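You operate a simulated robot arm through the tools that you are given. There is no shell and no other tool. Be economical: measure what you need, move in short steps, check, and stop when the job is done.

The job below is to be done with a simulated two-armed robot. You get a single attempt, and the scene is never put back.

TASK
Take the yellow crayon on the right end of the blue trolley and put it away on the top of the tyre bench. Fetch the grey scrap from the right end of the blue trolley and set it on top of the carton there. Set the middle shutter to ORDER. Set the left shutter to ORDER. Take the lid off the green jar and lay it down on the top of the workbench. Press the red zero key three times. Take the red pulley and leave it in the inside of the orange tray. Take the red spark plug on the top of the tyre bench and put it away on the top of the workbench. Lift the black bottle cap open. The order is free.

It is judged by the outcome, as a careful person would: the job done as asked, and still so three seconds after it is handed in. It fails if anything else is knocked over, pushed out of place, dropped, spilled or broken. A push-on lid holds only when it is set on centred and level and pressed home; a screw cap is set on level and turned clockwise until tight.

THE ROBOT
Two 7-joint arms with two-finger parallel grippers on one trunk, on a base that drives. Base frame: it is fixed to the floor where the robot stands at the start and does not move with it; the origin is under the middle of the robot, x ahead of it, y to its left, z up. Readings come in mm, rad, newtons and seconds.
The left shoulder is at the start at [50, 161, 1098], the right one opposite. With the tool pointing down near the work surface each hand reaches from about 220 to 680 mm from the robot's upright axis, wherever it stands, measured 20 degrees to its own side. Places, roughly: black bottle cap [1300, -1500, 1000]; carton [750, 250, 750]; green jar [-3500, 1500, 750]; inside of the orange tray (15x21 cm) [220, 2920, 900]; left shutter [-1100, 2800, 800]; middle shutter [-400, 2800, 800]; red pulley (6x6x3 cm) [-3300, 200, 900]; red spark plug (3x3x9 cm) [-3100, -2400, 900]; red zero key [-3200, 900, 900]; scrap [500, 250, 750]; top of the tyre bench [-3200, -2600, 800]; top of the workbench [-3500, 400, 800]; yellow crayon (3x3x8 cm) [600, 200, 800]. Payload 3.43 kg a hand.
The tool frame of a hand sits at the grasp point between the pads (the TCP): z along the fingers, y along the line on which they close. The tips reach 30 mm beyond it. The gripper opens to 94 mm. The fingers are 28 mm wide and 10 mm thick; the gripper's body (50 by 96 mm) begins 55 mm behind the TCP.
Orientation is that of the tool frame in the base frame, as [roll, pitch, yaw] about the fixed x, y, z axes, in that order (R = Rz(yaw) Ry(pitch) Rx(roll)). With the fingers straight down and closing along the base's y, the tool's x points along the base's -x, its y along +y and its z along -z.

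THE INTERFACE
- The arms move only by the tool move_arm. It takes "left_plan", "right_plan" or both (then of equal length, played together; a hand with none holds still); each is a list of rows, each a list of 7 numbers: the shift along the base's x, y, z in units of 100 mm (1.0 is 100 mm), then the turn, a rotation vector about the base's x, y, z in units of 90 degrees (1.0 is 90 degrees), then the gripper command, from -1 (shut) to 1 (fully open), values between in proportion. In form: [[x, y, z, rx, ry, rz, gripper], ...]. A call has 1 to 10 rows; each row is the pose to reach, as a shift and turn from the pose commanded when the call began. A call with a number of a shift or a turn outside -1 to 1 is refused whole. Rows are played at 5 a second. More than 50 mm and 0.15 rad between two rows, or a gripper value outside its range, and nothing of the call is played. A pose out of reach is approached as far as the arm can. The call stops where the force on the tool passes 40 N (or 10 N more than at its start, if that is more) or the arm is blocked; 0.2 s more then pass. The fingers move at their own pace (about 45 mm/s each) and stop on an object; they squeeze with about 27 N. The grip force told is the motor's: it shows also when the fingers shut on nothing. Time passes only in rows, and 0.2 s behind the last, so rows that repeat a pose let the fingers close. It gives the time, the measured TCP pose, the force on the tool (base axes), the opening and the grip force at its end, in the units of the frame above (readings bear some noise), with the torque about the TCP (base axes, N m) and any sound that the robot's microphone picked up, and new pictures: "views" is both (left out), scene, wrist or none (wrist: the cameras of the hands that moved).
- Cameras (640 x 400 px; columns grow to the right, rows downward): "scene" is now at [123.1, 35.5, 1230.2]; the picture's right is [0.39, -0.92, 0.00], its down [-0.46, -0.20, -0.86] and it looks along [0.80, 0.34, -0.50] (base axes); focal length 287 px, centre (320, 200). "left" rides on the left gripper at [76, -14, -102] in its tool frame; the picture's right is [0.18, 0.98, 0.00], its down [-0.75, 0.14, -0.64] and it looks along [-0.63, 0.12, 0.77] (tool axes); focal length 243 px, centre (320, 200). "right" rides on the right gripper at [76, 14, -103] in its tool frame; the picture's right is [-0.18, 0.98, 0.00], its down [-0.75, -0.14, -0.64] and it looks along [-0.63, -0.12, 0.77] (tool axes); focal length 243 px, centre (320, 200). There is no depth. A picture from a camera that has moved, and an enlarged one, comes with that camera's place and axes in the base frame and with its lens.
- move_column(by): slides the trunk up (or, below 0, down) by that many mm; the arms and the scene camera ride with it, the base frame stays. It gives what a move gives, with no picture.
- base_move(legs): drives the robot by 1 to 6 legs, each [ahead, left, turn to the left] in mm, mm and rad, along the robot's own axes; the way and the turn of a leg run together, so that a leg with both is an arc; at most 1500 mm and 3.142 rad a leg. The arms and the cameras ride along, it lands a little off, and it stops where it bumps. It gives what a move gives, and a new picture of the scene camera.
- pan_tilt(pan, tilt): turns the head with the scene camera to pan (to the left, within 1.396 rad either way) and tilt (down, from -0.506 to 1.204), counted from straight ahead of the robot. It gives what a move gives, and a new picture of the scene camera.
- close_up(camera, box): a new picture of the part [left, top, right, bottom] of that camera's present view, enlarged. No time passes.
- finish_job(): hands the job in; it is judged then, once.

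Work in short steps. Places have to be worked out from the pictures, the camera data and where the tool is seen: move nearer, look again, correct. Check each grasp and each placing, and mend what went wrong. You have 196 turns and 260 pictures in all, those below and enlarged ones among them. Open the grippers and draw the arms clear of the work before you hand the job in, unless the task says otherwise; then end with one line.

The tools are called after ">>>" by a JSON object that holds its "method" and its "body". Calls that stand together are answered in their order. move_arm: Moves the arms, as the interface text tells. Its arguments: {"type":"object","properties":{"left_plan":{"type":"array","items":{"type":"array","items":{"type":"number"}}},"right_plan":{"type":"array","items":{"type":"array","items":{"type":"number"}}},"views":{"type":"string","enum":["both","scene","wrist","none"]}},"required":[]} The other tools are called the same way: move_column (by) slides the trunk up or down; base_move (legs) drives the base; pan_tilt (pan, tilt) turns the head that bears the scene camera; close_up (camera, box) takes an enlarged picture of a part of a camera's view; finish_job () hands the job in.

At the start:

```text
clock: 0.0
left_ee_pos: [395.3, 309.4, 1079.6]
left_ee_rot: [-3.141, 0.0, -3.141]
left_force: [0.4, 0.3, 0.3]
left_wrist_torque: [-0.02, -0.02, -0.01]
left_opening: 94.2
left_grasp_force: 0.0
right_ee_pos: [344.6, -41.1, 1060.6]
right_ee_rot: [3.14, 0.0, 3.14]
right_force: [0.0, 0.2, 0.4]
right_wrist_torque: [0.0, 0.02, 0.01]
right_opening: 93.8
right_grasp_force: 0.2
trunk travel left (down, up): [-125.0, 142.0]
robot x, y, heading: [4.6, -1.6, 0.008]
head pan, tilt: [0.403, 0.527]
```

scene: 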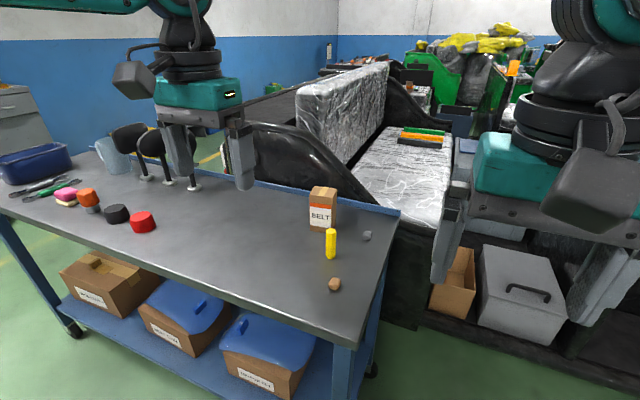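
right: 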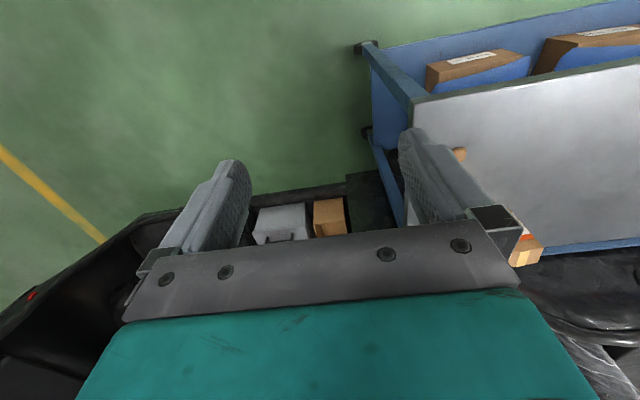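
left: 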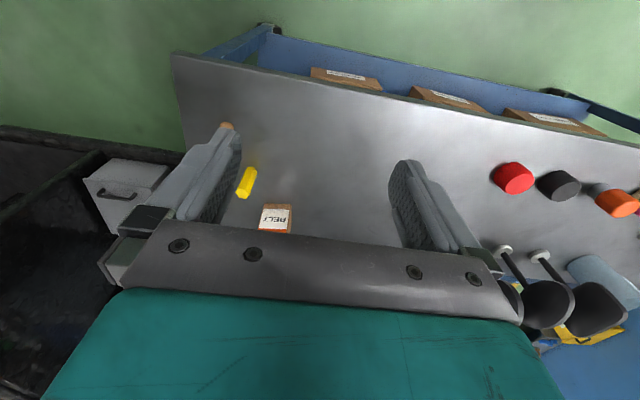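

I'll zoom in on the right end of the trolley to tell the crayon, scrap and carton apart.

>>> {"method": "close_up", "body": {"camera": "scene", "box": [270, 170, 430, 310]}}

>>> {"method": "pan_tilt", "body": {"pan": 0.3, "tilt": 0.8}}

```text
2.86 times, centred on (350, 240) of scene
camera zoom: at [123.1, 35.5, 1230.2], right [0.39, -0.92, 0.0], down [-0.46, -0.2, -0.86], along [0.8, 0.34, -0.5], focal length 819 px, centre (234, 86)
```

zoom: 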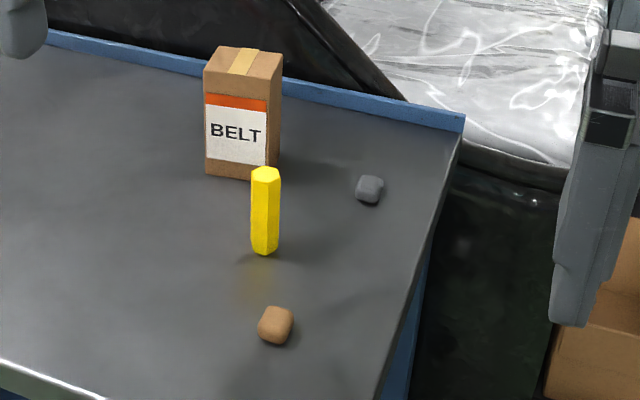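

```text
clock: 0.8
left_ee_pos: [395.5, 310.1, 1079.6]
left_ee_rot: [3.141, -0.001, -3.141]
left_force: [-0.6, -0.8, -0.3]
left_wrist_torque: [-0.03, 0.0, -0.01]
left_opening: 93.9
left_grasp_force: 0.0
right_ee_pos: [345.2, -41.6, 1060.0]
right_ee_rot: [3.142, 0.001, 3.14]
right_force: [-0.2, 0.6, -0.6]
right_wrist_torque: [0.01, 0.03, 0.03]
right_opening: 93.9
right_grasp_force: 0.1
trunk travel left (down, up): [-125.0, 142.0]
robot x, y, heading: [1.3, -1.7, 0.004]
head pan, tilt: [0.3, 0.799]
camera scene: at [117.1, 24.0, 1206.9], right [0.3, -0.96, 0.0], down [-0.68, -0.21, -0.7], along [0.67, 0.21, -0.72], focal length 287 px, centre (320, 200)
```

scene: 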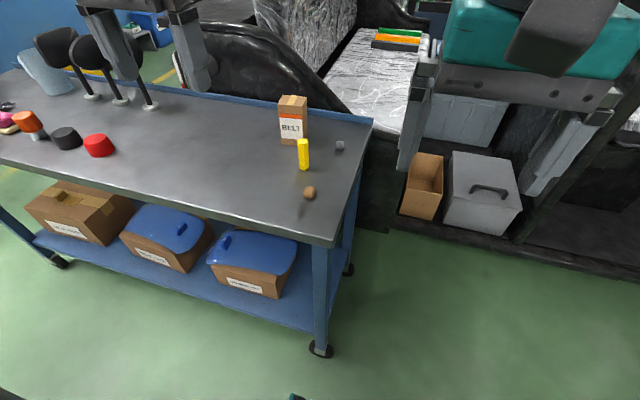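

I judge the table top at about z=750, the crayon at (641,225), the grey scrap at (745,161) and the carton top centre at (748,290,843). Next I look down to see how far my base is from the trolley.

>>> {"method": "pan_tilt", "body": {"pan": 0.2, "tilt": 1.2}}

```text
clock: 1.6
left_ee_pos: [395.1, 310.3, 1080.1]
left_ee_rot: [-3.141, 0.0, -3.141]
left_force: [0.4, -0.9, -0.4]
left_wrist_torque: [0.0, -0.01, 0.0]
left_opening: 93.9
left_grasp_force: 0.0
right_ee_pos: [344.4, -40.8, 1060.6]
right_ee_rot: [3.141, 0.0, -3.141]
right_force: [0.2, -0.5, -0.4]
right_wrist_torque: [0.04, -0.03, 0.0]
right_opening: 94.0
right_grasp_force: 0.0
trunk travel left (down, up): [-125.0, 142.0]
robot x, y, heading: [0.4, 1.9, 0.001]
head pan, tilt: [0.201, 1.201]
camera scene: at [94.8, 11.3, 1179.1], right [0.2, -0.98, 0.0], down [-0.91, -0.19, -0.36], along [0.36, 0.07, -0.93], focal length 287 px, centre (320, 200)
```

scene: 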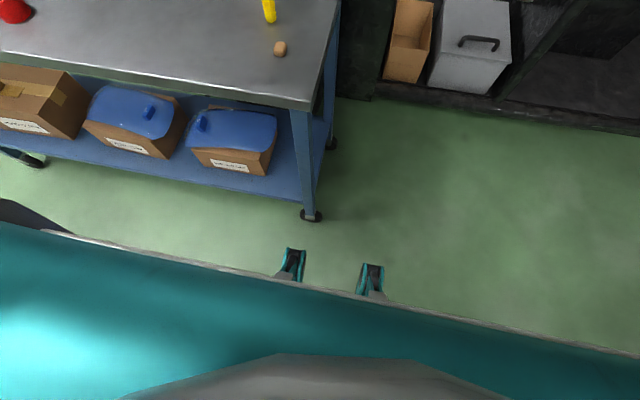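

The base feet have about 150 mm of clearance to the trolley. I drive left 400 mm and then ahead 120 mm, which puts the scrap, carton and crayon in the right hand's range.

>>> {"method": "base_move", "body": {"legs": [[0, 400, 0], [125, 0, 0]]}}

>>> {"method": "pan_tilt", "body": {"pan": -0.25, "tilt": 0.75}}

```text
clock: 6.7
left_ee_pos: [514.8, 705.4, 1078.8]
left_ee_rot: [-3.141, 0.001, 3.134]
left_force: [0.6, -1.1, -0.4]
left_wrist_torque: [-0.03, 0.01, -0.02]
left_opening: 93.9
left_grasp_force: 0.1
right_ee_pos: [460.9, 353.9, 1060.0]
right_ee_rot: [-3.141, -0.001, 3.134]
right_force: [0.1, -0.5, 0.3]
right_wrist_torque: [0.0, 0.01, -0.01]
right_opening: 94.1
right_grasp_force: 0.0
trunk travel left (down, up): [-125.0, 142.0]
robot x, y, heading: [115.1, 397.9, -0.012]
head pan, tilt: [0.201, 1.201]
stopped in leg 2: the robot was blocked; the commanded pose is now the measured one
camera scene: at [212.4, 408.9, 1179.2], right [0.19, -0.98, 0.0], down [-0.91, -0.18, -0.36], along [0.36, 0.07, -0.93], focal length 287 px, centre (320, 200)
```

scene: 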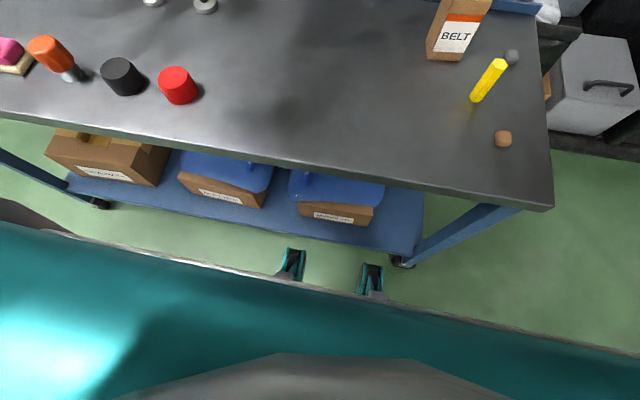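

```text
clock: 7.6
left_ee_pos: [517.0, 705.0, 1079.5]
left_ee_rot: [3.142, -0.002, 3.134]
left_force: [-0.7, 0.1, -1.1]
left_wrist_torque: [0.0, -0.02, -0.01]
left_opening: 94.1
left_grasp_force: 0.1
right_ee_pos: [461.8, 354.6, 1060.4]
right_ee_rot: [3.141, -0.003, 3.133]
right_force: [0.3, -0.5, -0.6]
right_wrist_torque: [-0.01, 0.0, 0.0]
right_opening: 94.0
right_grasp_force: 0.0
trunk travel left (down, up): [-125.0, 142.0]
robot x, y, heading: [119.5, 398.7, -0.004]
head pan, tilt: [-0.25, 0.75]
camera scene: at [238.1, 377.1, 1210.8], right [-0.25, -0.97, 0.0], down [-0.66, 0.17, -0.73], along [0.71, -0.19, -0.68], focal length 287 px, centre (320, 200)
```

scene: 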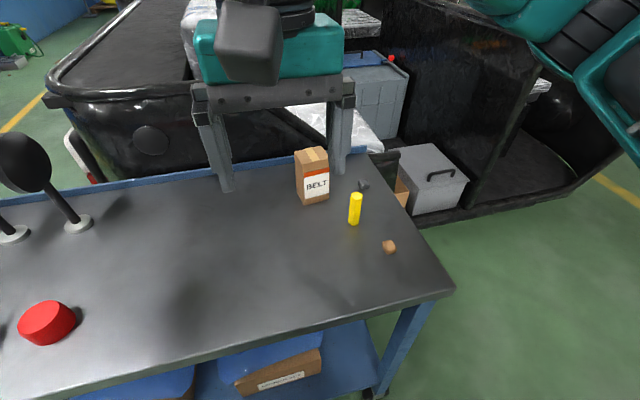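

I stopped against something at x≈117, which is close to where I planned to be. I enlarge the objects to triangulate them.

>>> {"method": "close_up", "body": {"camera": "scene", "box": [270, 130, 430, 270]}}

```text
2.86 times, centred on (350, 200) of scene
camera zoom: at [238.1, 377.1, 1210.8], right [-0.25, -0.97, 0.0], down [-0.66, 0.17, -0.73], along [0.71, -0.19, -0.68], focal length 819 px, centre (234, 200)
```

zoom: 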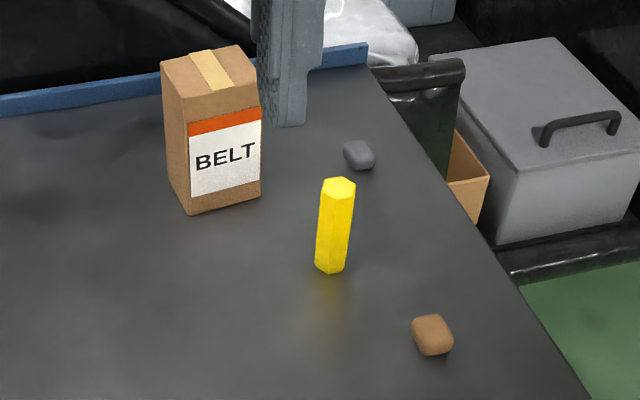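

Triangulating the two views puts the table at z≈788, the crayon at (600,210), the scrap at (698,152,797) and the carton top at about (705,267,880). I bring the right hand towards the scrap in stages.

>>> {"method": "move_arm", "body": {"right_plan": [[0.25, -0.25, -0.1, 0, 0, 0, 0.1], [0.5, -0.5, -0.2, 0, 0, 0, 0.1], [0.75, -0.75, -0.3, 0, 0, 0, 0.1], [1, -1, -0.4, 0, 0, 0, 0.1]], "views": "none"}}

>>> {"method": "move_arm", "body": {"right_plan": [[0.25, -0.25, -0.1, 0, 0, 0, 0.1], [0.5, -0.5, -0.2, 0, 0, 0, 0.1], [0.75, -0.75, -0.3, 0, 0, 0, 0.1], [0.9, -1, -0.6, 0, 0, 0, 0.1]], "views": "both"}}

```text
clock: 8.6
left_ee_pos: [516.5, 704.8, 1078.8]
left_ee_rot: [-3.142, -0.002, 3.134]
left_force: [-0.4, -0.1, 0.4]
left_wrist_torque: [0.01, 0.03, 0.02]
left_opening: 94.1
left_grasp_force: 0.0
right_ee_pos: [557.7, 253.8, 1019.3]
right_ee_rot: [3.141, -0.001, 3.133]
right_force: [0.6, 0.0, 0.3]
right_wrist_torque: [0.03, -0.03, -0.02]
right_opening: 51.8
right_grasp_force: 0.2
trunk travel left (down, up): [-125.0, 142.0]
robot x, y, heading: [113.9, 402.6, -0.011]
head pan, tilt: [-0.25, 0.75]
```

```text
clock: 9.6
left_ee_pos: [516.3, 704.8, 1079.3]
left_ee_rot: [3.141, -0.001, 3.134]
left_force: [0.4, 0.2, -0.1]
left_wrist_torque: [-0.01, 0.0, 0.01]
left_opening: 94.1
left_grasp_force: 0.2
right_ee_pos: [649.6, 153.1, 959.6]
right_ee_rot: [3.14, -0.001, 3.132]
right_force: [-0.5, 0.1, -0.7]
right_wrist_torque: [-0.04, 0.0, 0.0]
right_opening: 51.5
right_grasp_force: 0.1
trunk travel left (down, up): [-125.0, 142.0]
robot x, y, heading: [119.8, 394.1, -0.018]
head pan, tilt: [-0.25, 0.75]
camera scene: at [238.3, 376.8, 1210.8], right [-0.25, -0.97, 0.0], down [-0.66, 0.17, -0.73], along [0.71, -0.19, -0.68], focal length 287 px, centre (320, 200)
camera right: at [573.3, 170.0, 1060.8], right [0.19, 0.98, 0.0], down [0.75, -0.15, 0.64], along [0.63, -0.12, -0.77], focal length 243 px, centre (320, 200)
```

scene: 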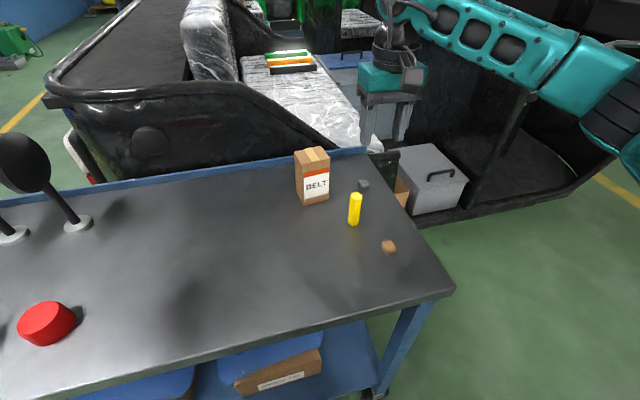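
right: 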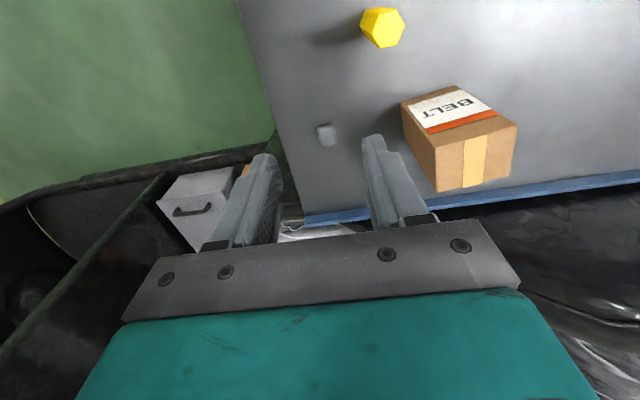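

The wrist camera agrees: scrap at about (697,154). I move above it and go down.

>>> {"method": "move_arm", "body": {"right_plan": [[0.24, 0.01, -0.3, 0, 0, 0, 0.1], [0.47, 0.01, -0.6, 0, 0, 0, 0.1], [0.47, 0.01, -0.95, 0, 0, 0, 0.1]], "views": "both"}}

```text
clock: 10.4
left_ee_pos: [516.0, 706.4, 1079.7]
left_ee_rot: [-3.141, -0.001, 3.134]
left_force: [-0.4, 0.0, 1.3]
left_wrist_torque: [0.01, 0.0, 0.0]
left_opening: 94.0
left_grasp_force: 0.1
right_ee_pos: [700.1, 156.6, 864.9]
right_ee_rot: [3.141, -0.001, 3.132]
right_force: [-0.8, 0.3, -0.4]
right_wrist_torque: [0.01, 0.0, 0.01]
right_opening: 51.6
right_grasp_force: 0.0
trunk travel left (down, up): [-125.0, 142.0]
robot x, y, heading: [118.2, 395.8, -0.011]
head pan, tilt: [-0.25, 0.75]
camera scene: at [238.2, 377.0, 1210.8], right [-0.25, -0.97, 0.0], down [-0.66, 0.17, -0.73], along [0.71, -0.19, -0.68], focal length 287 px, centre (320, 200)
camera right: at [623.9, 173.3, 967.3], right [0.19, 0.98, 0.0], down [0.75, -0.15, 0.64], along [0.63, -0.12, -0.77], focal length 243 px, centre (320, 200)
```

scene: 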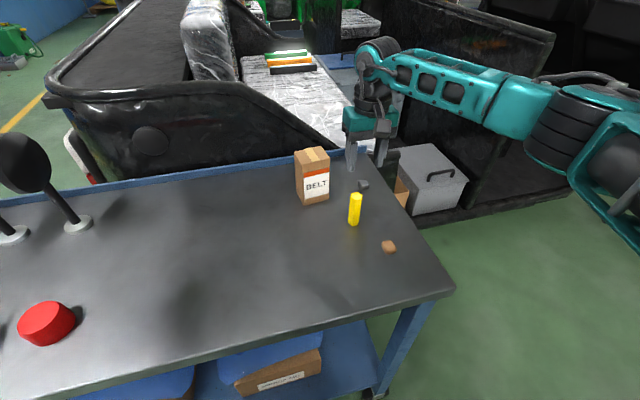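
right: 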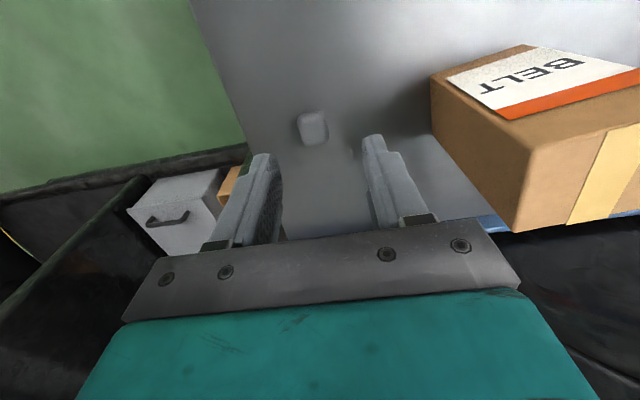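

I'm above the scrap and lined up. I go down to TCP z≈822 and check.

>>> {"method": "move_arm", "body": {"right_plan": [[-0.04, -0.01, -0.2, 0, 0, 0, 0.1], [-0.04, -0.01, -0.41, 0, 0, 0, 0.1]], "views": "both"}}

```text
clock: 11.0
left_ee_pos: [515.7, 705.5, 1078.8]
left_ee_rot: [-3.141, -0.003, 3.135]
left_force: [0.4, 0.1, 0.4]
left_wrist_torque: [0.02, 0.01, 0.03]
left_opening: 93.8
left_grasp_force: 0.0
right_ee_pos: [695.1, 153.7, 824.3]
right_ee_rot: [-3.141, -0.001, 3.133]
right_force: [0.0, 0.9, -0.5]
right_wrist_torque: [-0.01, 0.01, -0.03]
right_opening: 51.8
right_grasp_force: 0.0
trunk travel left (down, up): [-125.0, 142.0]
robot x, y, heading: [118.0, 398.4, -0.011]
head pan, tilt: [-0.25, 0.75]
camera scene: at [238.2, 377.0, 1210.8], right [-0.25, -0.97, 0.0], down [-0.66, 0.17, -0.73], along [0.71, -0.19, -0.68], focal length 287 px, centre (320, 200)
camera right: at [618.7, 170.6, 926.2], right [0.19, 0.98, 0.0], down [0.75, -0.15, 0.64], along [0.63, -0.12, -0.77], focal length 243 px, centre (320, 200)
```

scene: 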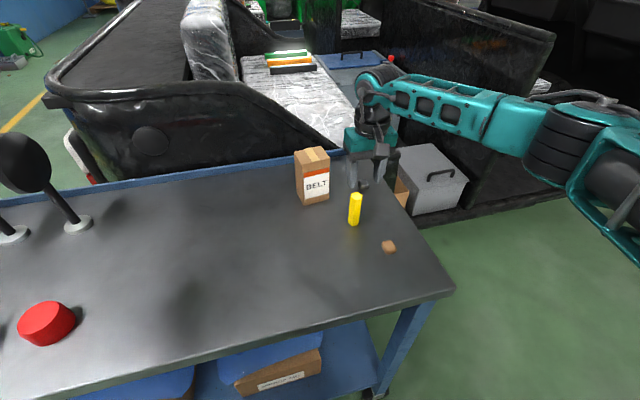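
right: 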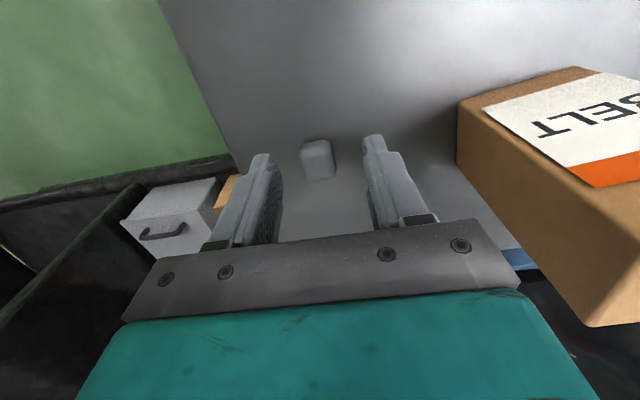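

The scrap sits between the fingertips. I lower 5 mm more and close.

>>> {"method": "move_arm", "body": {"right_plan": [[0, 0.01, -0.05, 0, 0, 0, 0.1], [0, 0.01, -0.05, 0, 0, 0, -1], [0, 0.01, -0.05, 0, 0, 0, -1], [0, 0.01, -0.05, 0, 0, 0, -1], [0, 0.01, -0.05, 0, 0, 0, -1]], "views": "wrist"}}

```text
clock: 12.2
left_ee_pos: [516.1, 704.2, 1078.5]
left_ee_rot: [-3.141, -0.002, 3.134]
left_force: [0.2, -0.7, 0.4]
left_wrist_torque: [-0.02, 0.02, 0.0]
left_opening: 94.0
left_grasp_force: 0.0
right_ee_pos: [694.5, 155.0, 819.4]
right_ee_rot: [-3.141, -0.001, 3.134]
right_force: [-0.1, -0.1, -0.6]
right_wrist_torque: [0.02, 0.01, -0.01]
right_opening: 17.9
right_grasp_force: 27.6
trunk travel left (down, up): [-125.0, 142.0]
robot x, y, heading: [114.3, 398.8, -0.009]
head pan, tilt: [-0.25, 0.75]
camera right: at [618.3, 170.8, 921.5], right [0.19, 0.98, 0.0], down [0.75, -0.15, 0.64], along [0.63, -0.12, -0.77], focal length 243 px, centre (320, 200)
```

right: 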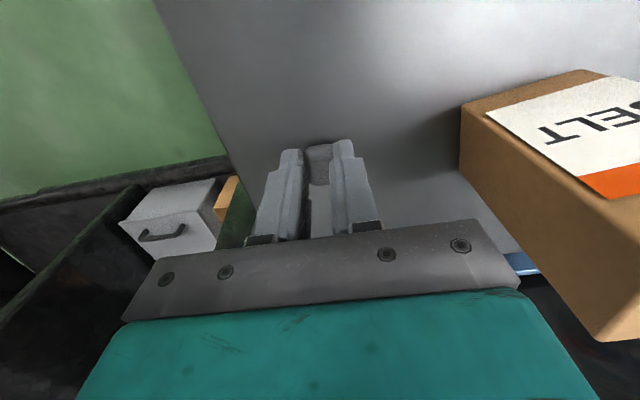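

The scrap is held at 18 mm. I lift it straight up.

>>> {"method": "move_arm", "body": {"right_plan": [[0, 0, 0.3, 0, 0, 0, -1], [0, 0, 0.65, 0, 0, 0, -1], [0, 0, 1, 0, 0, 0, -1]], "views": "none"}}

>>> {"method": "move_arm", "body": {"right_plan": [[0, 0, 0.4, 0, 0, 0, -1], [0.03, 0.3, 0.5, 0, 0, 0, -1], [0.05, 0.6, 0.5, 0, 0, 0, -1], [0.05, 1, 0.5, 0, 0, 0, -1]], "views": "both"}}

```text
clock: 13.0
left_ee_pos: [515.8, 705.3, 1078.3]
left_ee_rot: [3.14, 0.002, 3.135]
left_force: [-0.2, -0.1, 0.4]
left_wrist_torque: [0.0, 0.0, 0.02]
left_opening: 94.2
left_grasp_force: 0.1
right_ee_pos: [693.2, 155.1, 920.1]
right_ee_rot: [-3.14, -0.002, 3.132]
right_force: [-0.3, 0.1, -1.0]
right_wrist_torque: [0.0, 0.02, 0.03]
right_opening: 17.8
right_grasp_force: 26.6
trunk travel left (down, up): [-125.0, 142.0]
robot x, y, heading: [117.6, 401.9, -0.003]
head pan, tilt: [-0.25, 0.75]
```

```text
clock: 14.0
left_ee_pos: [516.5, 706.5, 1078.8]
left_ee_rot: [-3.14, -0.001, 3.135]
left_force: [-0.2, -1.2, -0.6]
left_wrist_torque: [0.01, -0.01, -0.01]
left_opening: 93.8
left_grasp_force: 0.0
right_ee_pos: [700.0, 255.9, 970.8]
right_ee_rot: [-3.141, 0.0, 3.132]
right_force: [-0.2, 0.0, 0.4]
right_wrist_torque: [0.0, -0.01, 0.04]
right_opening: 17.2
right_grasp_force: 27.0
trunk travel left (down, up): [-125.0, 142.0]
robot x, y, heading: [117.6, 402.1, -0.011]
head pan, tilt: [-0.25, 0.75]
camera scene: at [238.1, 377.5, 1210.8], right [-0.25, -0.97, 0.0], down [-0.66, 0.17, -0.73], along [0.71, -0.19, -0.68], focal length 287 px, centre (320, 200)
camera right: at [623.8, 271.9, 1072.1], right [0.19, 0.98, 0.0], down [0.75, -0.15, 0.64], along [0.63, -0.12, -0.77], focal length 243 px, centre (320, 200)
```

scene: 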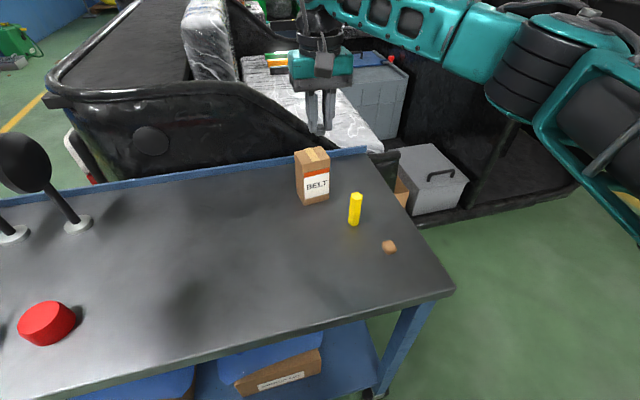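
right: 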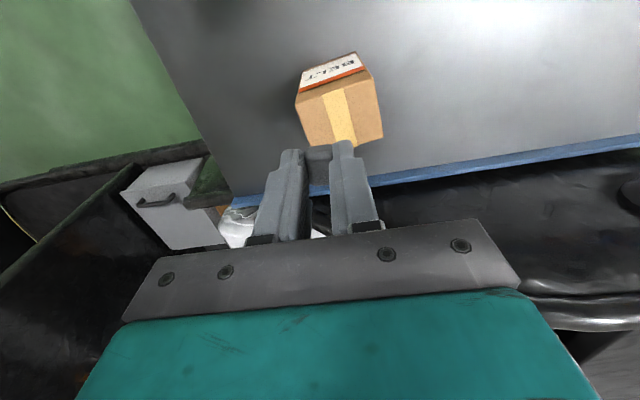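

Triangulated from the wrist views, the carton top centre is about (693,275,890). I move the scrap over it and lower towards it.

>>> {"method": "move_arm", "body": {"right_plan": [[-0.04, 0.19, 0, 0, 0, 0, -1], [-0.06, 0.19, -0.2, 0, 0, 0, -1], [-0.06, 0.19, -0.4, 0, 0, 0, -1]], "views": "both"}}

>>> {"method": "close_up", "body": {"camera": "scene", "box": [270, 90, 390, 220]}}

```text
clock: 14.8
left_ee_pos: [515.8, 705.9, 1079.0]
left_ee_rot: [-3.141, 0.0, 3.134]
left_force: [-0.3, 0.6, 0.2]
left_wrist_torque: [0.02, 0.0, 0.01]
left_opening: 93.9
left_grasp_force: 0.1
right_ee_pos: [695.1, 273.7, 930.5]
right_ee_rot: [-3.141, -0.002, 3.132]
right_force: [0.5, -0.2, 0.0]
right_wrist_torque: [-0.02, 0.0, 0.0]
right_opening: 17.6
right_grasp_force: 27.2
trunk travel left (down, up): [-125.0, 142.0]
robot x, y, heading: [119.4, 397.5, -0.01]
head pan, tilt: [-0.25, 0.75]
camera scene: at [238.0, 377.0, 1210.9], right [-0.25, -0.97, 0.0], down [-0.66, 0.17, -0.73], along [0.71, -0.19, -0.68], focal length 287 px, centre (320, 200)
camera right: at [617.9, 290.5, 1031.4], right [0.19, 0.98, 0.0], down [0.75, -0.15, 0.64], along [0.63, -0.12, -0.77], focal length 243 px, centre (320, 200)
```

scene: 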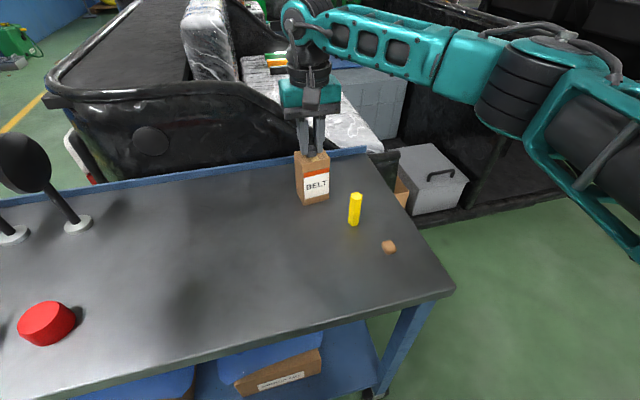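
right: 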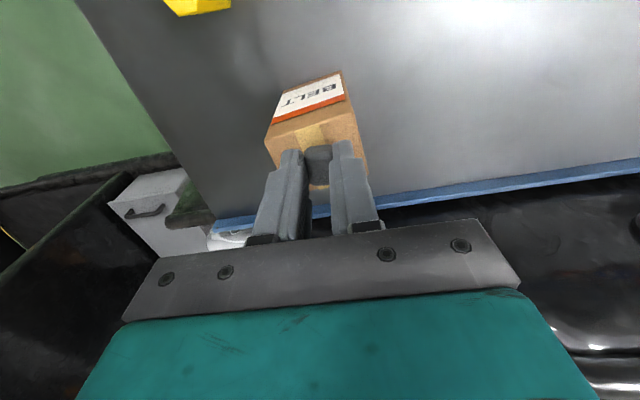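

```text
3.08 times, centred on (330, 155) of scene
camera zoom: at [238.0, 377.0, 1210.9], right [-0.25, -0.97, 0.0], down [-0.66, 0.17, -0.73], along [0.71, -0.19, -0.68], focal length 882 px, centre (289, 338)
```

zoom: 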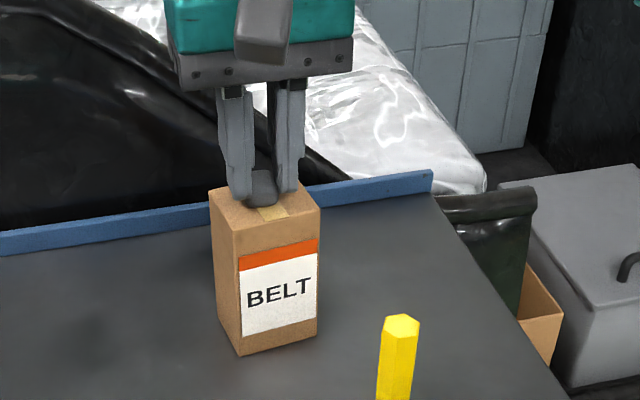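

The scrap hangs centred over the carton. I lower a few mm at a time, watching the force.

>>> {"method": "move_arm", "body": {"right_plan": [[0, 0, -0.03, 0, 0, 0, -1], [0, 0, -0.06, 0, 0, 0, -1]], "views": "none"}}

>>> {"method": "close_up", "body": {"camera": "scene", "box": [290, 120, 350, 190]}}

```text
clock: 15.4
left_ee_pos: [514.4, 706.5, 1080.6]
left_ee_rot: [3.14, 0.002, 3.134]
left_force: [-0.9, -0.6, 0.5]
left_wrist_torque: [-0.04, 0.0, -0.04]
left_opening: 93.8
left_grasp_force: 0.1
right_ee_pos: [693.3, 273.8, 929.5]
right_ee_rot: [3.138, 0.007, 3.131]
right_force: [-0.3, -2.3, 25.3]
right_wrist_torque: [-0.14, -0.13, 0.02]
right_opening: 17.5
right_grasp_force: 26.5
trunk travel left (down, up): [-125.0, 142.0]
robot x, y, heading: [118.5, 398.2, -0.01]
head pan, tilt: [-0.25, 0.75]
```

```text
5.71 times, centred on (320, 155) of scene
camera zoom: at [235.9, 377.3, 1211.6], right [-0.25, -0.97, 0.0], down [-0.66, 0.17, -0.73], along [0.71, -0.19, -0.68], focal length 1639 px, centre (320, 457)
```

zoom: 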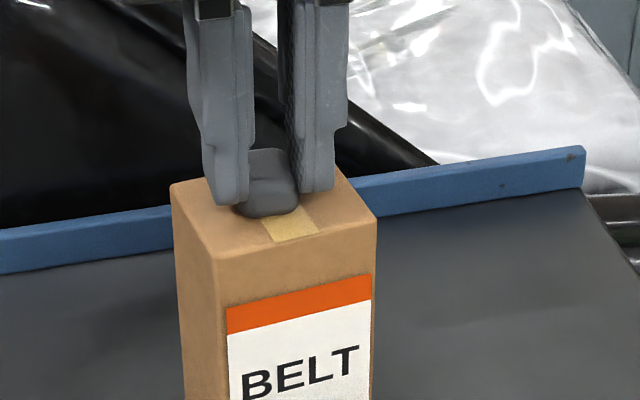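

The scrap touches the carton top at 25 N. I relax the pressure, open and rise.

>>> {"method": "move_arm", "body": {"right_plan": [[0, 0, 0.05, 0, 0, 0, -1], [0, 0, 0.05, 0, 0, 0, -0.3], [0, 0, 0.05, 0, 0, 0, 0], [0, 0, 0.05, 0, 0, 0, 0], [0, 0, 0.4, 0, 0, 0, 0], [0, 0, 0.8, 0, 0, 0, 0]], "views": "both"}}

```text
clock: 16.8
left_ee_pos: [516.0, 706.1, 1078.6]
left_ee_rot: [3.141, 0.001, 3.133]
left_force: [1.1, 0.6, 0.0]
left_wrist_torque: [0.02, -0.02, 0.0]
left_opening: 94.0
left_grasp_force: 0.1
right_ee_pos: [694.8, 271.4, 1003.4]
right_ee_rot: [3.141, -0.001, 3.131]
right_force: [0.4, -0.4, -0.4]
right_wrist_torque: [-0.02, -0.02, 0.03]
right_opening: 46.7
right_grasp_force: 0.0
trunk travel left (down, up): [-125.0, 142.0]
robot x, y, heading: [114.6, 400.9, -0.007]
head pan, tilt: [-0.25, 0.75]
camera scene: at [237.8, 377.2, 1210.8], right [-0.25, -0.97, 0.0], down [-0.66, 0.17, -0.73], along [0.71, -0.19, -0.68], focal length 287 px, centre (320, 200)
camera right: at [618.6, 287.5, 1105.8], right [0.19, 0.98, 0.0], down [0.75, -0.15, 0.64], along [0.63, -0.12, -0.77], focal length 243 px, centre (320, 200)
```

scene: 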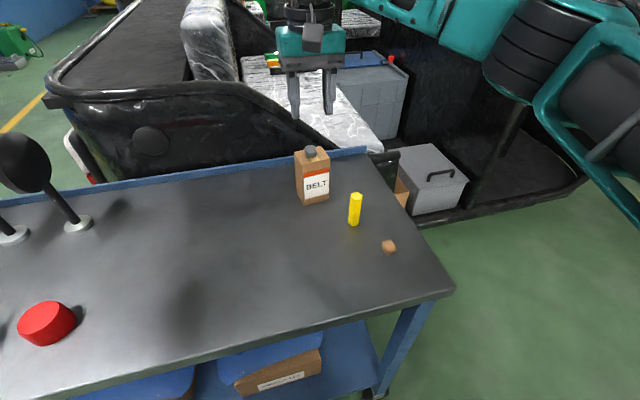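
right: 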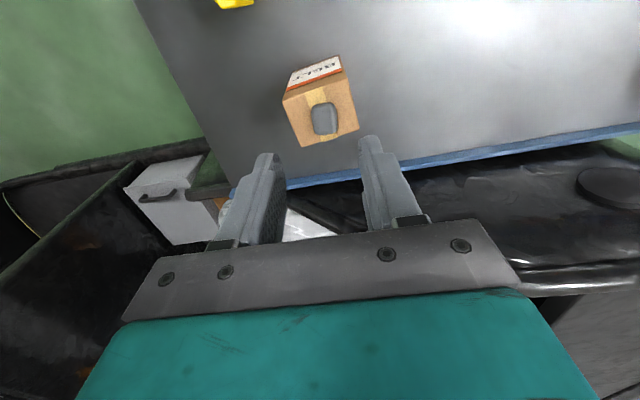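

The scrap rests on the carton. Next the crayon, at about (597,209) with its top near 865.

>>> {"method": "move_arm", "body": {"right_plan": [[-0.33, -0.21, 0, 0, 0, 0, 0.5], [-0.66, -0.42, 0, 0, 0, 0, 0.5], [-0.97, -0.63, -0.1, 0, 0, 0, 0.5], [-0.97, -0.63, -0.5, 0, 0, 0, 0.5]], "views": "wrist"}}

>>> {"method": "close_up", "body": {"camera": "scene", "box": [290, 120, 430, 240]}}

```text
clock: 17.8
left_ee_pos: [515.1, 706.0, 1078.5]
left_ee_rot: [3.141, -0.002, 3.135]
left_force: [-0.5, -1.0, -0.2]
left_wrist_torque: [-0.01, -0.03, 0.0]
left_opening: 94.2
left_grasp_force: 0.0
right_ee_pos: [597.5, 212.3, 953.7]
right_ee_rot: [-3.141, -0.002, 3.13]
right_force: [0.7, 0.0, -0.2]
right_wrist_torque: [-0.02, 0.0, -0.03]
right_opening: 70.5
right_grasp_force: 0.0
trunk travel left (down, up): [-125.0, 142.0]
robot x, y, heading: [114.9, 394.6, -0.007]
head pan, tilt: [-0.25, 0.75]
camera right: at [520.3, 228.1, 1056.2], right [0.19, 0.98, 0.0], down [0.75, -0.15, 0.64], along [0.63, -0.12, -0.77], focal length 243 px, centre (320, 200)
```

right: 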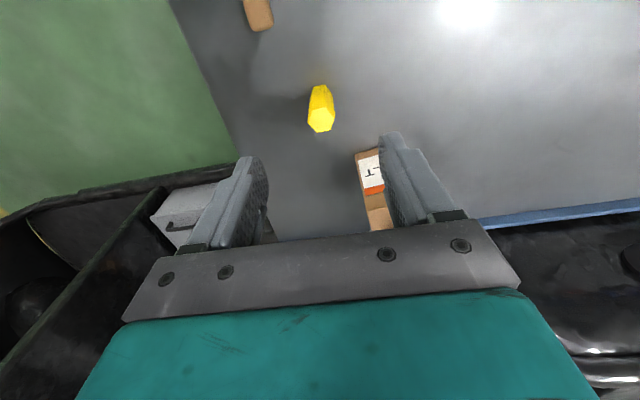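

```text
3.33 times, centred on (360, 180) of scene
camera zoom: at [238.3, 377.0, 1210.8], right [-0.25, -0.97, 0.0], down [-0.66, 0.17, -0.73], along [0.71, -0.19, -0.68], focal length 956 px, centre (187, 267)
```

zoom: 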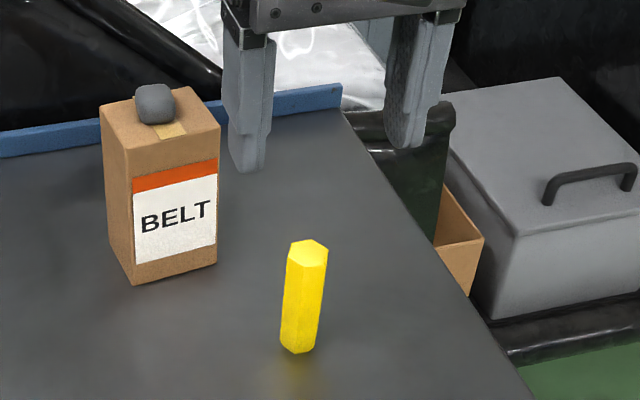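

The crayon is centred between the fingers in y and the x is right. I go down around it.

>>> {"method": "move_arm", "body": {"right_plan": [[-0.01, 0.02, -0.4, 0, 0, 0, 0.5], [-0.01, 0.02, -0.7, 0, 0, 0, 0.5], [-0.01, 0.02, -1, 0, 0, 0, 0.5]], "views": "wrist"}}

```text
clock: 18.6
left_ee_pos: [516.5, 705.9, 1078.8]
left_ee_rot: [3.141, -0.003, 3.136]
left_force: [-0.8, 0.1, 0.2]
left_wrist_torque: [0.0, 0.01, 0.04]
left_opening: 94.0
left_grasp_force: 0.0
right_ee_pos: [596.6, 214.3, 851.9]
right_ee_rot: [-3.14, -0.003, 3.133]
right_force: [-1.0, -1.0, 1.0]
right_wrist_torque: [-0.04, 0.0, 0.0]
right_opening: 70.5
right_grasp_force: 0.0
trunk travel left (down, up): [-125.0, 142.0]
robot x, y, heading: [116.9, 395.9, -0.01]
head pan, tilt: [-0.25, 0.75]
camera right: at [519.7, 230.3, 954.4], right [0.19, 0.98, 0.0], down [0.75, -0.15, 0.64], along [0.63, -0.12, -0.77], focal length 243 px, centre (320, 200)
```

right: 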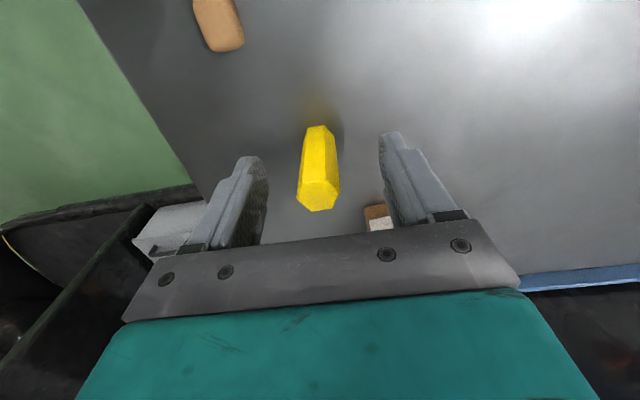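

The crayon is between the pads. I lower 18 mm more and close.

>>> {"method": "move_arm", "body": {"right_plan": [[0, 0, -0.18, 0, 0, 0, 0.5], [0, 0, -0.18, 0, 0, 0, -1], [0, 0, -0.18, 0, 0, 0, -1], [0, 0, -0.18, 0, 0, 0, -1], [0, 0, -0.18, 0, 0, 0, -1], [0, 0, -0.18, 0, 0, 0, -1]], "views": "wrist"}}

```text
clock: 20.0
left_ee_pos: [516.8, 704.7, 1078.7]
left_ee_rot: [-3.141, -0.001, 3.134]
left_force: [0.1, -0.4, -0.1]
left_wrist_torque: [-0.02, -0.01, 0.0]
left_opening: 94.0
left_grasp_force: 0.1
right_ee_pos: [595.6, 214.2, 834.0]
right_ee_rot: [-3.141, -0.002, 3.131]
right_force: [0.3, -0.2, -0.8]
right_wrist_torque: [0.01, 0.0, 0.0]
right_opening: 23.0
right_grasp_force: 27.4
trunk travel left (down, up): [-125.0, 142.0]
robot x, y, heading: [116.4, 399.3, -0.008]
head pan, tilt: [-0.25, 0.75]
camera right: at [520.7, 230.1, 936.7], right [0.19, 0.98, 0.0], down [0.75, -0.15, 0.64], along [0.63, -0.12, -0.77], focal length 243 px, centre (320, 200)
```

right: 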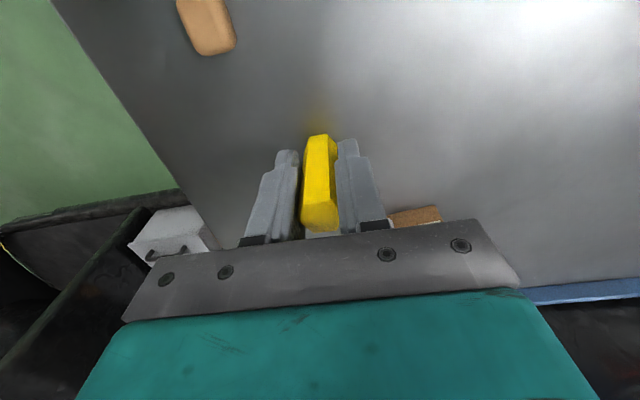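

The crayon is held (23 mm). I lift it clear and tuck the arm for travel.

>>> {"method": "move_arm", "body": {"right_plan": [[0, 0, 0.4, 0, 0, 0, -1], [0, 0, 0.8, 0, 0, 0, -1], [-0.3, 0, 1, 0, 0, 0, -1], [-0.7, 0, 1, 0, 0, 0, -1], [-1, 0, 1, 0, 0, 0, -1]], "views": "none"}}

>>> {"method": "move_arm", "body": {"right_plan": [[-0.2, 0, 0.4, 0, 0, 0, -1], [-0.5, 0, 0.8, 0, 0, 0, -1], [-0.7, 0, 1, 0, 0, 0, -1]], "views": "wrist"}}

>>> {"method": "base_move", "body": {"legs": [[-300, 0, 0], [0, -1000, 0]]}}

>>> {"method": "pan_tilt", "body": {"pan": -0.6, "tilt": 0.4}}

```text
clock: 21.2
left_ee_pos: [514.9, 706.1, 1078.9]
left_ee_rot: [-3.141, 0.001, 3.133]
left_force: [0.0, 0.8, -0.8]
left_wrist_torque: [0.04, -0.02, -0.02]
left_opening: 94.3
left_grasp_force: 0.0
right_ee_pos: [494.9, 210.9, 936.1]
right_ee_rot: [-3.14, -0.001, 3.134]
right_force: [0.0, 0.1, -0.6]
right_wrist_torque: [0.0, 0.03, 0.0]
right_opening: 23.1
right_grasp_force: 27.3
trunk travel left (down, up): [-125.0, 142.0]
robot x, y, heading: [119.7, 398.7, -0.007]
head pan, tilt: [-0.25, 0.75]
```

```text
clock: 22.0
left_ee_pos: [515.9, 705.1, 1078.9]
left_ee_rot: [-3.142, -0.001, 3.135]
left_force: [-0.1, -0.3, 0.0]
left_wrist_torque: [0.01, -0.06, -0.01]
left_opening: 94.2
left_grasp_force: 0.2
right_ee_pos: [424.2, 211.7, 1036.4]
right_ee_rot: [3.141, -0.002, 3.135]
right_force: [0.5, 0.4, -1.4]
right_wrist_torque: [0.01, -0.02, -0.04]
right_opening: 23.2
right_grasp_force: 27.1
trunk travel left (down, up): [-125.0, 142.0]
robot x, y, heading: [114.8, 396.6, -0.012]
head pan, tilt: [-0.25, 0.75]
camera right: at [349.3, 228.2, 1138.2], right [0.19, 0.98, 0.0], down [0.75, -0.15, 0.64], along [0.63, -0.12, -0.77], focal length 243 px, centre (320, 200)
```

right: 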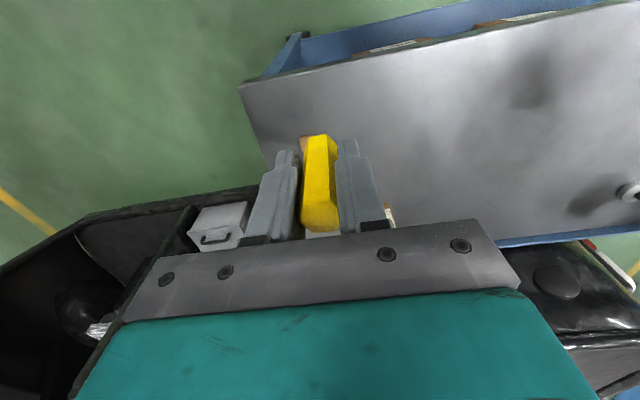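

```text
clock: 32.7
left_ee_pos: [208.5, -299.4, 1078.0]
left_ee_rot: [3.141, -0.002, 3.116]
left_force: [-0.4, -0.6, 0.3]
left_wrist_torque: [0.0, -0.02, -0.04]
left_opening: 94.1
left_grasp_force: 0.1
right_ee_pos: [108.3, -791.5, 1036.4]
right_ee_rot: [3.141, -0.001, 3.111]
right_force: [-0.1, -0.7, 0.0]
right_wrist_torque: [0.03, 0.03, 0.03]
right_opening: 23.1
right_grasp_force: 27.0
trunk travel left (down, up): [-125.0, 142.0]
robot x, y, heading: [-198.8, -605.6, -0.022]
head pan, tilt: [-0.25, 0.75]
camera scene: at [-76.0, -623.0, 1210.8], right [-0.27, -0.96, 0.0], down [-0.66, 0.19, -0.73], along [0.7, -0.2, -0.68], focal length 287 px, centre (320, 200)
```

scene: 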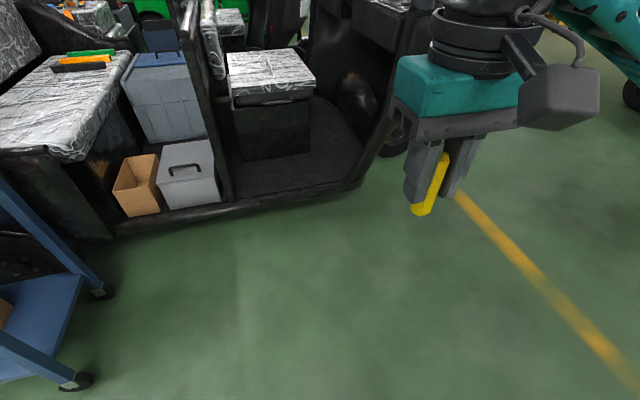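

```text
clock: 33.5
left_ee_pos: [209.2, -299.9, 1078.0]
left_ee_rot: [-3.141, -0.001, 3.115]
left_force: [0.5, -0.1, -0.2]
left_wrist_torque: [-0.03, -0.02, 0.0]
left_opening: 94.0
left_grasp_force: 0.1
right_ee_pos: [108.4, -791.3, 1035.2]
right_ee_rot: [3.141, -0.001, 3.112]
right_force: [-1.6, -0.6, -0.5]
right_wrist_torque: [0.0, -0.01, -0.01]
right_opening: 23.0
right_grasp_force: 27.5
trunk travel left (down, up): [-125.0, 142.0]
robot x, y, heading: [-196.5, -602.1, -0.028]
head pan, tilt: [-0.6, 0.4]
camera scene: at [-80.7, -654.6, 1241.9], right [-0.59, -0.81, 0.0], down [-0.32, 0.23, -0.92], along [0.75, -0.54, -0.39], focal length 287 px, centre (320, 200)
```

scene: 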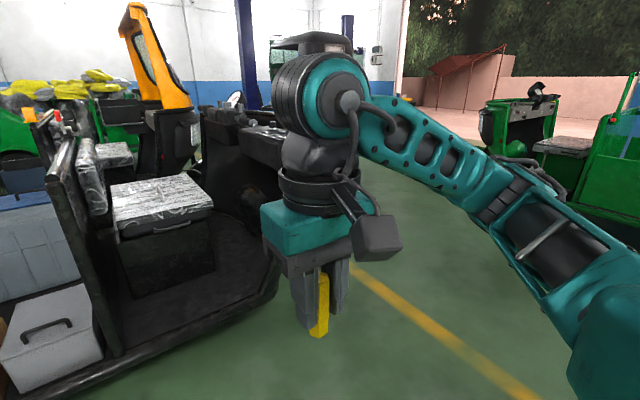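

The bottle area is hidden behind my arm. I drive further right and a little ahead to see it.

>>> {"method": "base_move", "body": {"legs": [[0, -800, 0.02], [400, 0, 0]]}}

>>> {"method": "pan_tilt", "body": {"pan": 0.0, "tilt": 0.25}}

```text
clock: 43.0
left_ee_pos: [580.1, -1108.4, 1079.0]
left_ee_rot: [-3.141, -0.002, 3.113]
left_force: [0.0, 0.4, 0.0]
left_wrist_torque: [0.02, 0.02, -0.01]
left_opening: 94.0
left_grasp_force: 0.0
right_ee_pos: [480.7, -1600.1, 1035.0]
right_ee_rot: [3.141, -0.002, 3.113]
right_force: [-0.3, 0.9, 0.2]
right_wrist_torque: [0.01, -0.03, 0.01]
right_opening: 22.7
right_grasp_force: 26.9
trunk travel left (down, up): [-125.0, 142.0]
robot x, y, heading: [177.7, -1408.3, -0.029]
head pan, tilt: [-0.6, 0.4]
camera scene: at [290.9, -1462.8, 1241.9], right [-0.59, -0.81, 0.0], down [-0.32, 0.23, -0.92], along [0.74, -0.54, -0.39], focal length 287 px, centre (320, 200)
```

scene: 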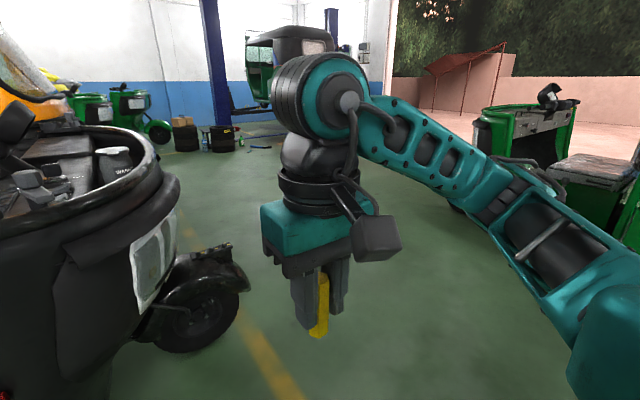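

```text
clock: 44.0
left_ee_pos: [579.9, -1109.4, 1078.6]
left_ee_rot: [3.141, -0.001, 3.114]
left_force: [0.0, 0.3, -0.3]
left_wrist_torque: [0.02, -0.02, 0.01]
left_opening: 94.2
left_grasp_force: 0.0
right_ee_pos: [480.5, -1600.5, 1036.7]
right_ee_rot: [-3.141, 0.0, 3.111]
right_force: [-0.7, 0.5, 0.2]
right_wrist_torque: [-0.03, -0.03, 0.0]
right_opening: 22.7
right_grasp_force: 26.9
trunk travel left (down, up): [-125.0, 142.0]
robot x, y, heading: [173.4, -1406.7, -0.028]
head pan, tilt: [0.0, 0.25]
camera scene: at [309.0, -1411.1, 1255.9], right [-0.03, -1.0, 0.0], down [-0.25, 0.01, -0.97], along [0.97, -0.03, -0.25], focal length 287 px, centre (320, 200)
```

scene: 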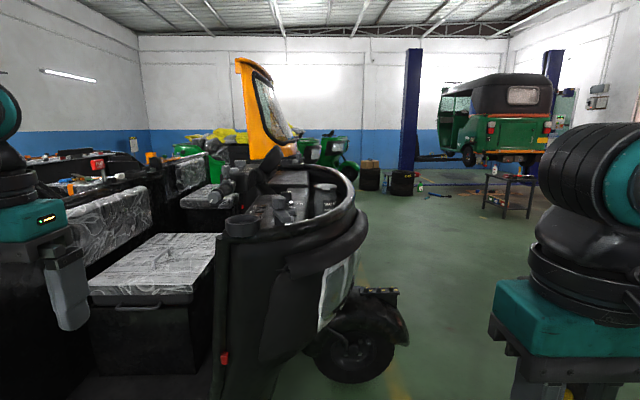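

A bottle labelled "WASH..." stands in the vehicle's front tray at about (325,195). I enlarge it.

>>> {"method": "close_up", "body": {"camera": "scene", "box": [220, 150, 380, 270]}}

```text
3.33 times, centred on (300, 210) of scene
camera zoom: at [309.0, -1411.1, 1255.9], right [-0.03, -1.0, 0.0], down [-0.25, 0.01, -0.97], along [0.97, -0.03, -0.25], focal length 956 px, centre (387, 167)
```

zoom: 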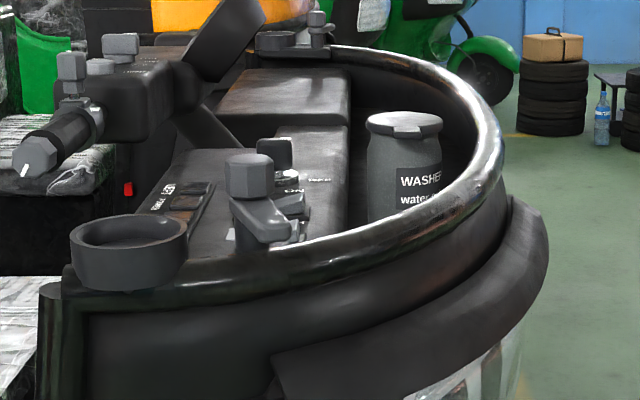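

The bottle with its flat black lid stands at about (1300,-1460) with the lid near z≈1050. I drive closer, so that the free left hand can reach it.

>>> {"method": "base_move", "body": {"legs": [[0, -230, 0.028], [350, 0, 0]]}}

>>> {"method": "pan_tilt", "body": {"pan": 0.3, "tilt": 0.45}}

>>> {"method": "close_up", "body": {"camera": "scene", "box": [240, 100, 400, 220]}}

```text
clock: 48.2
left_ee_pos: [876.4, -1330.8, 1077.6]
left_ee_rot: [3.138, -0.026, 3.14]
left_force: [-2.0, -0.7, 0.2]
left_wrist_torque: [-0.02, 0.02, 0.07]
left_opening: 93.5
left_grasp_force: 0.1
right_ee_pos: [792.0, -1823.4, 1037.1]
right_ee_rot: [3.141, -0.001, 3.132]
right_force: [0.7, 0.4, -0.4]
right_wrist_torque: [0.01, -0.03, -0.01]
right_opening: 22.9
right_grasp_force: 26.7
trunk travel left (down, up): [-125.0, 142.0]
robot x, y, heading: [484.3, -1636.4, -0.008]
head pan, tilt: [0.0, 0.25]
stopped in leg 2: the force on the tool passed its limit at 60 N (the readings are from after the stop); the commanded pose is now the measured one
camera scene: at [617.1, -1637.7, 1255.9], right [-0.01, -1.0, 0.0], down [-0.25, 0.0, -0.97], along [0.97, -0.01, -0.25], focal length 287 px, centre (320, 200)
```

scene: 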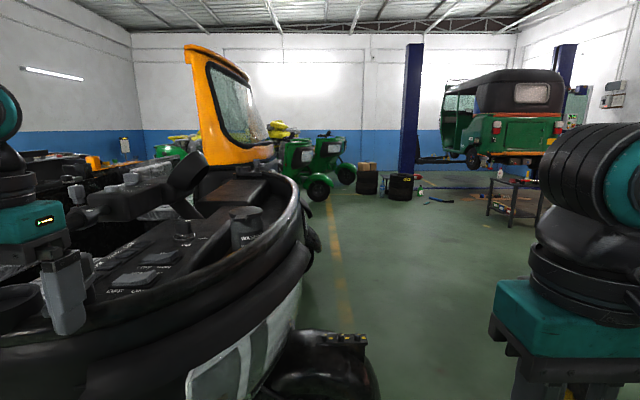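

```text
clock: 49.0
left_ee_pos: [876.5, -1330.3, 1078.4]
left_ee_rot: [3.137, -0.027, 3.14]
left_force: [-2.2, -0.9, 0.1]
left_wrist_torque: [-0.02, 0.04, 0.1]
left_opening: 93.6
left_grasp_force: 0.0
right_ee_pos: [790.3, -1824.1, 1035.7]
right_ee_rot: [3.14, -0.001, 3.131]
right_force: [0.2, 0.1, -0.7]
right_wrist_torque: [0.03, 0.01, 0.01]
right_opening: 23.0
right_grasp_force: 26.4
trunk travel left (down, up): [-125.0, 142.0]
robot x, y, heading: [484.1, -1637.8, -0.007]
head pan, tilt: [0.3, 0.45]
camera scene: at [611.7, -1610.7, 1237.3], right [0.29, -0.96, 0.0], down [-0.42, -0.12, -0.9], along [0.86, 0.26, -0.43], focal length 287 px, centre (320, 200)
```

scene: 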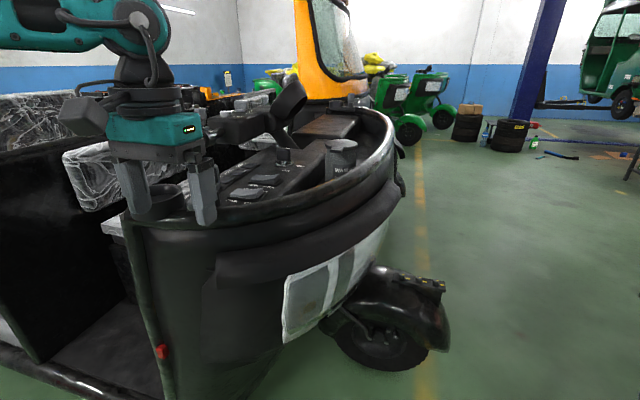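

```text
3.33 times, centred on (320, 160) of scene
camera zoom: at [611.7, -1610.7, 1237.3], right [0.29, -0.96, 0.0], down [-0.42, -0.12, -0.9], along [0.86, 0.26, -0.43], focal length 956 px, centre (320, 333)
```

zoom: 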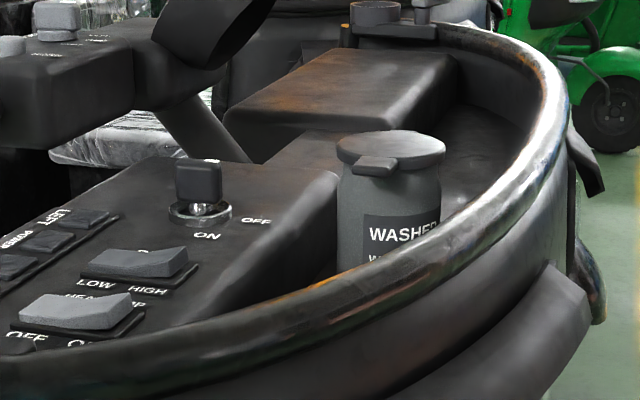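

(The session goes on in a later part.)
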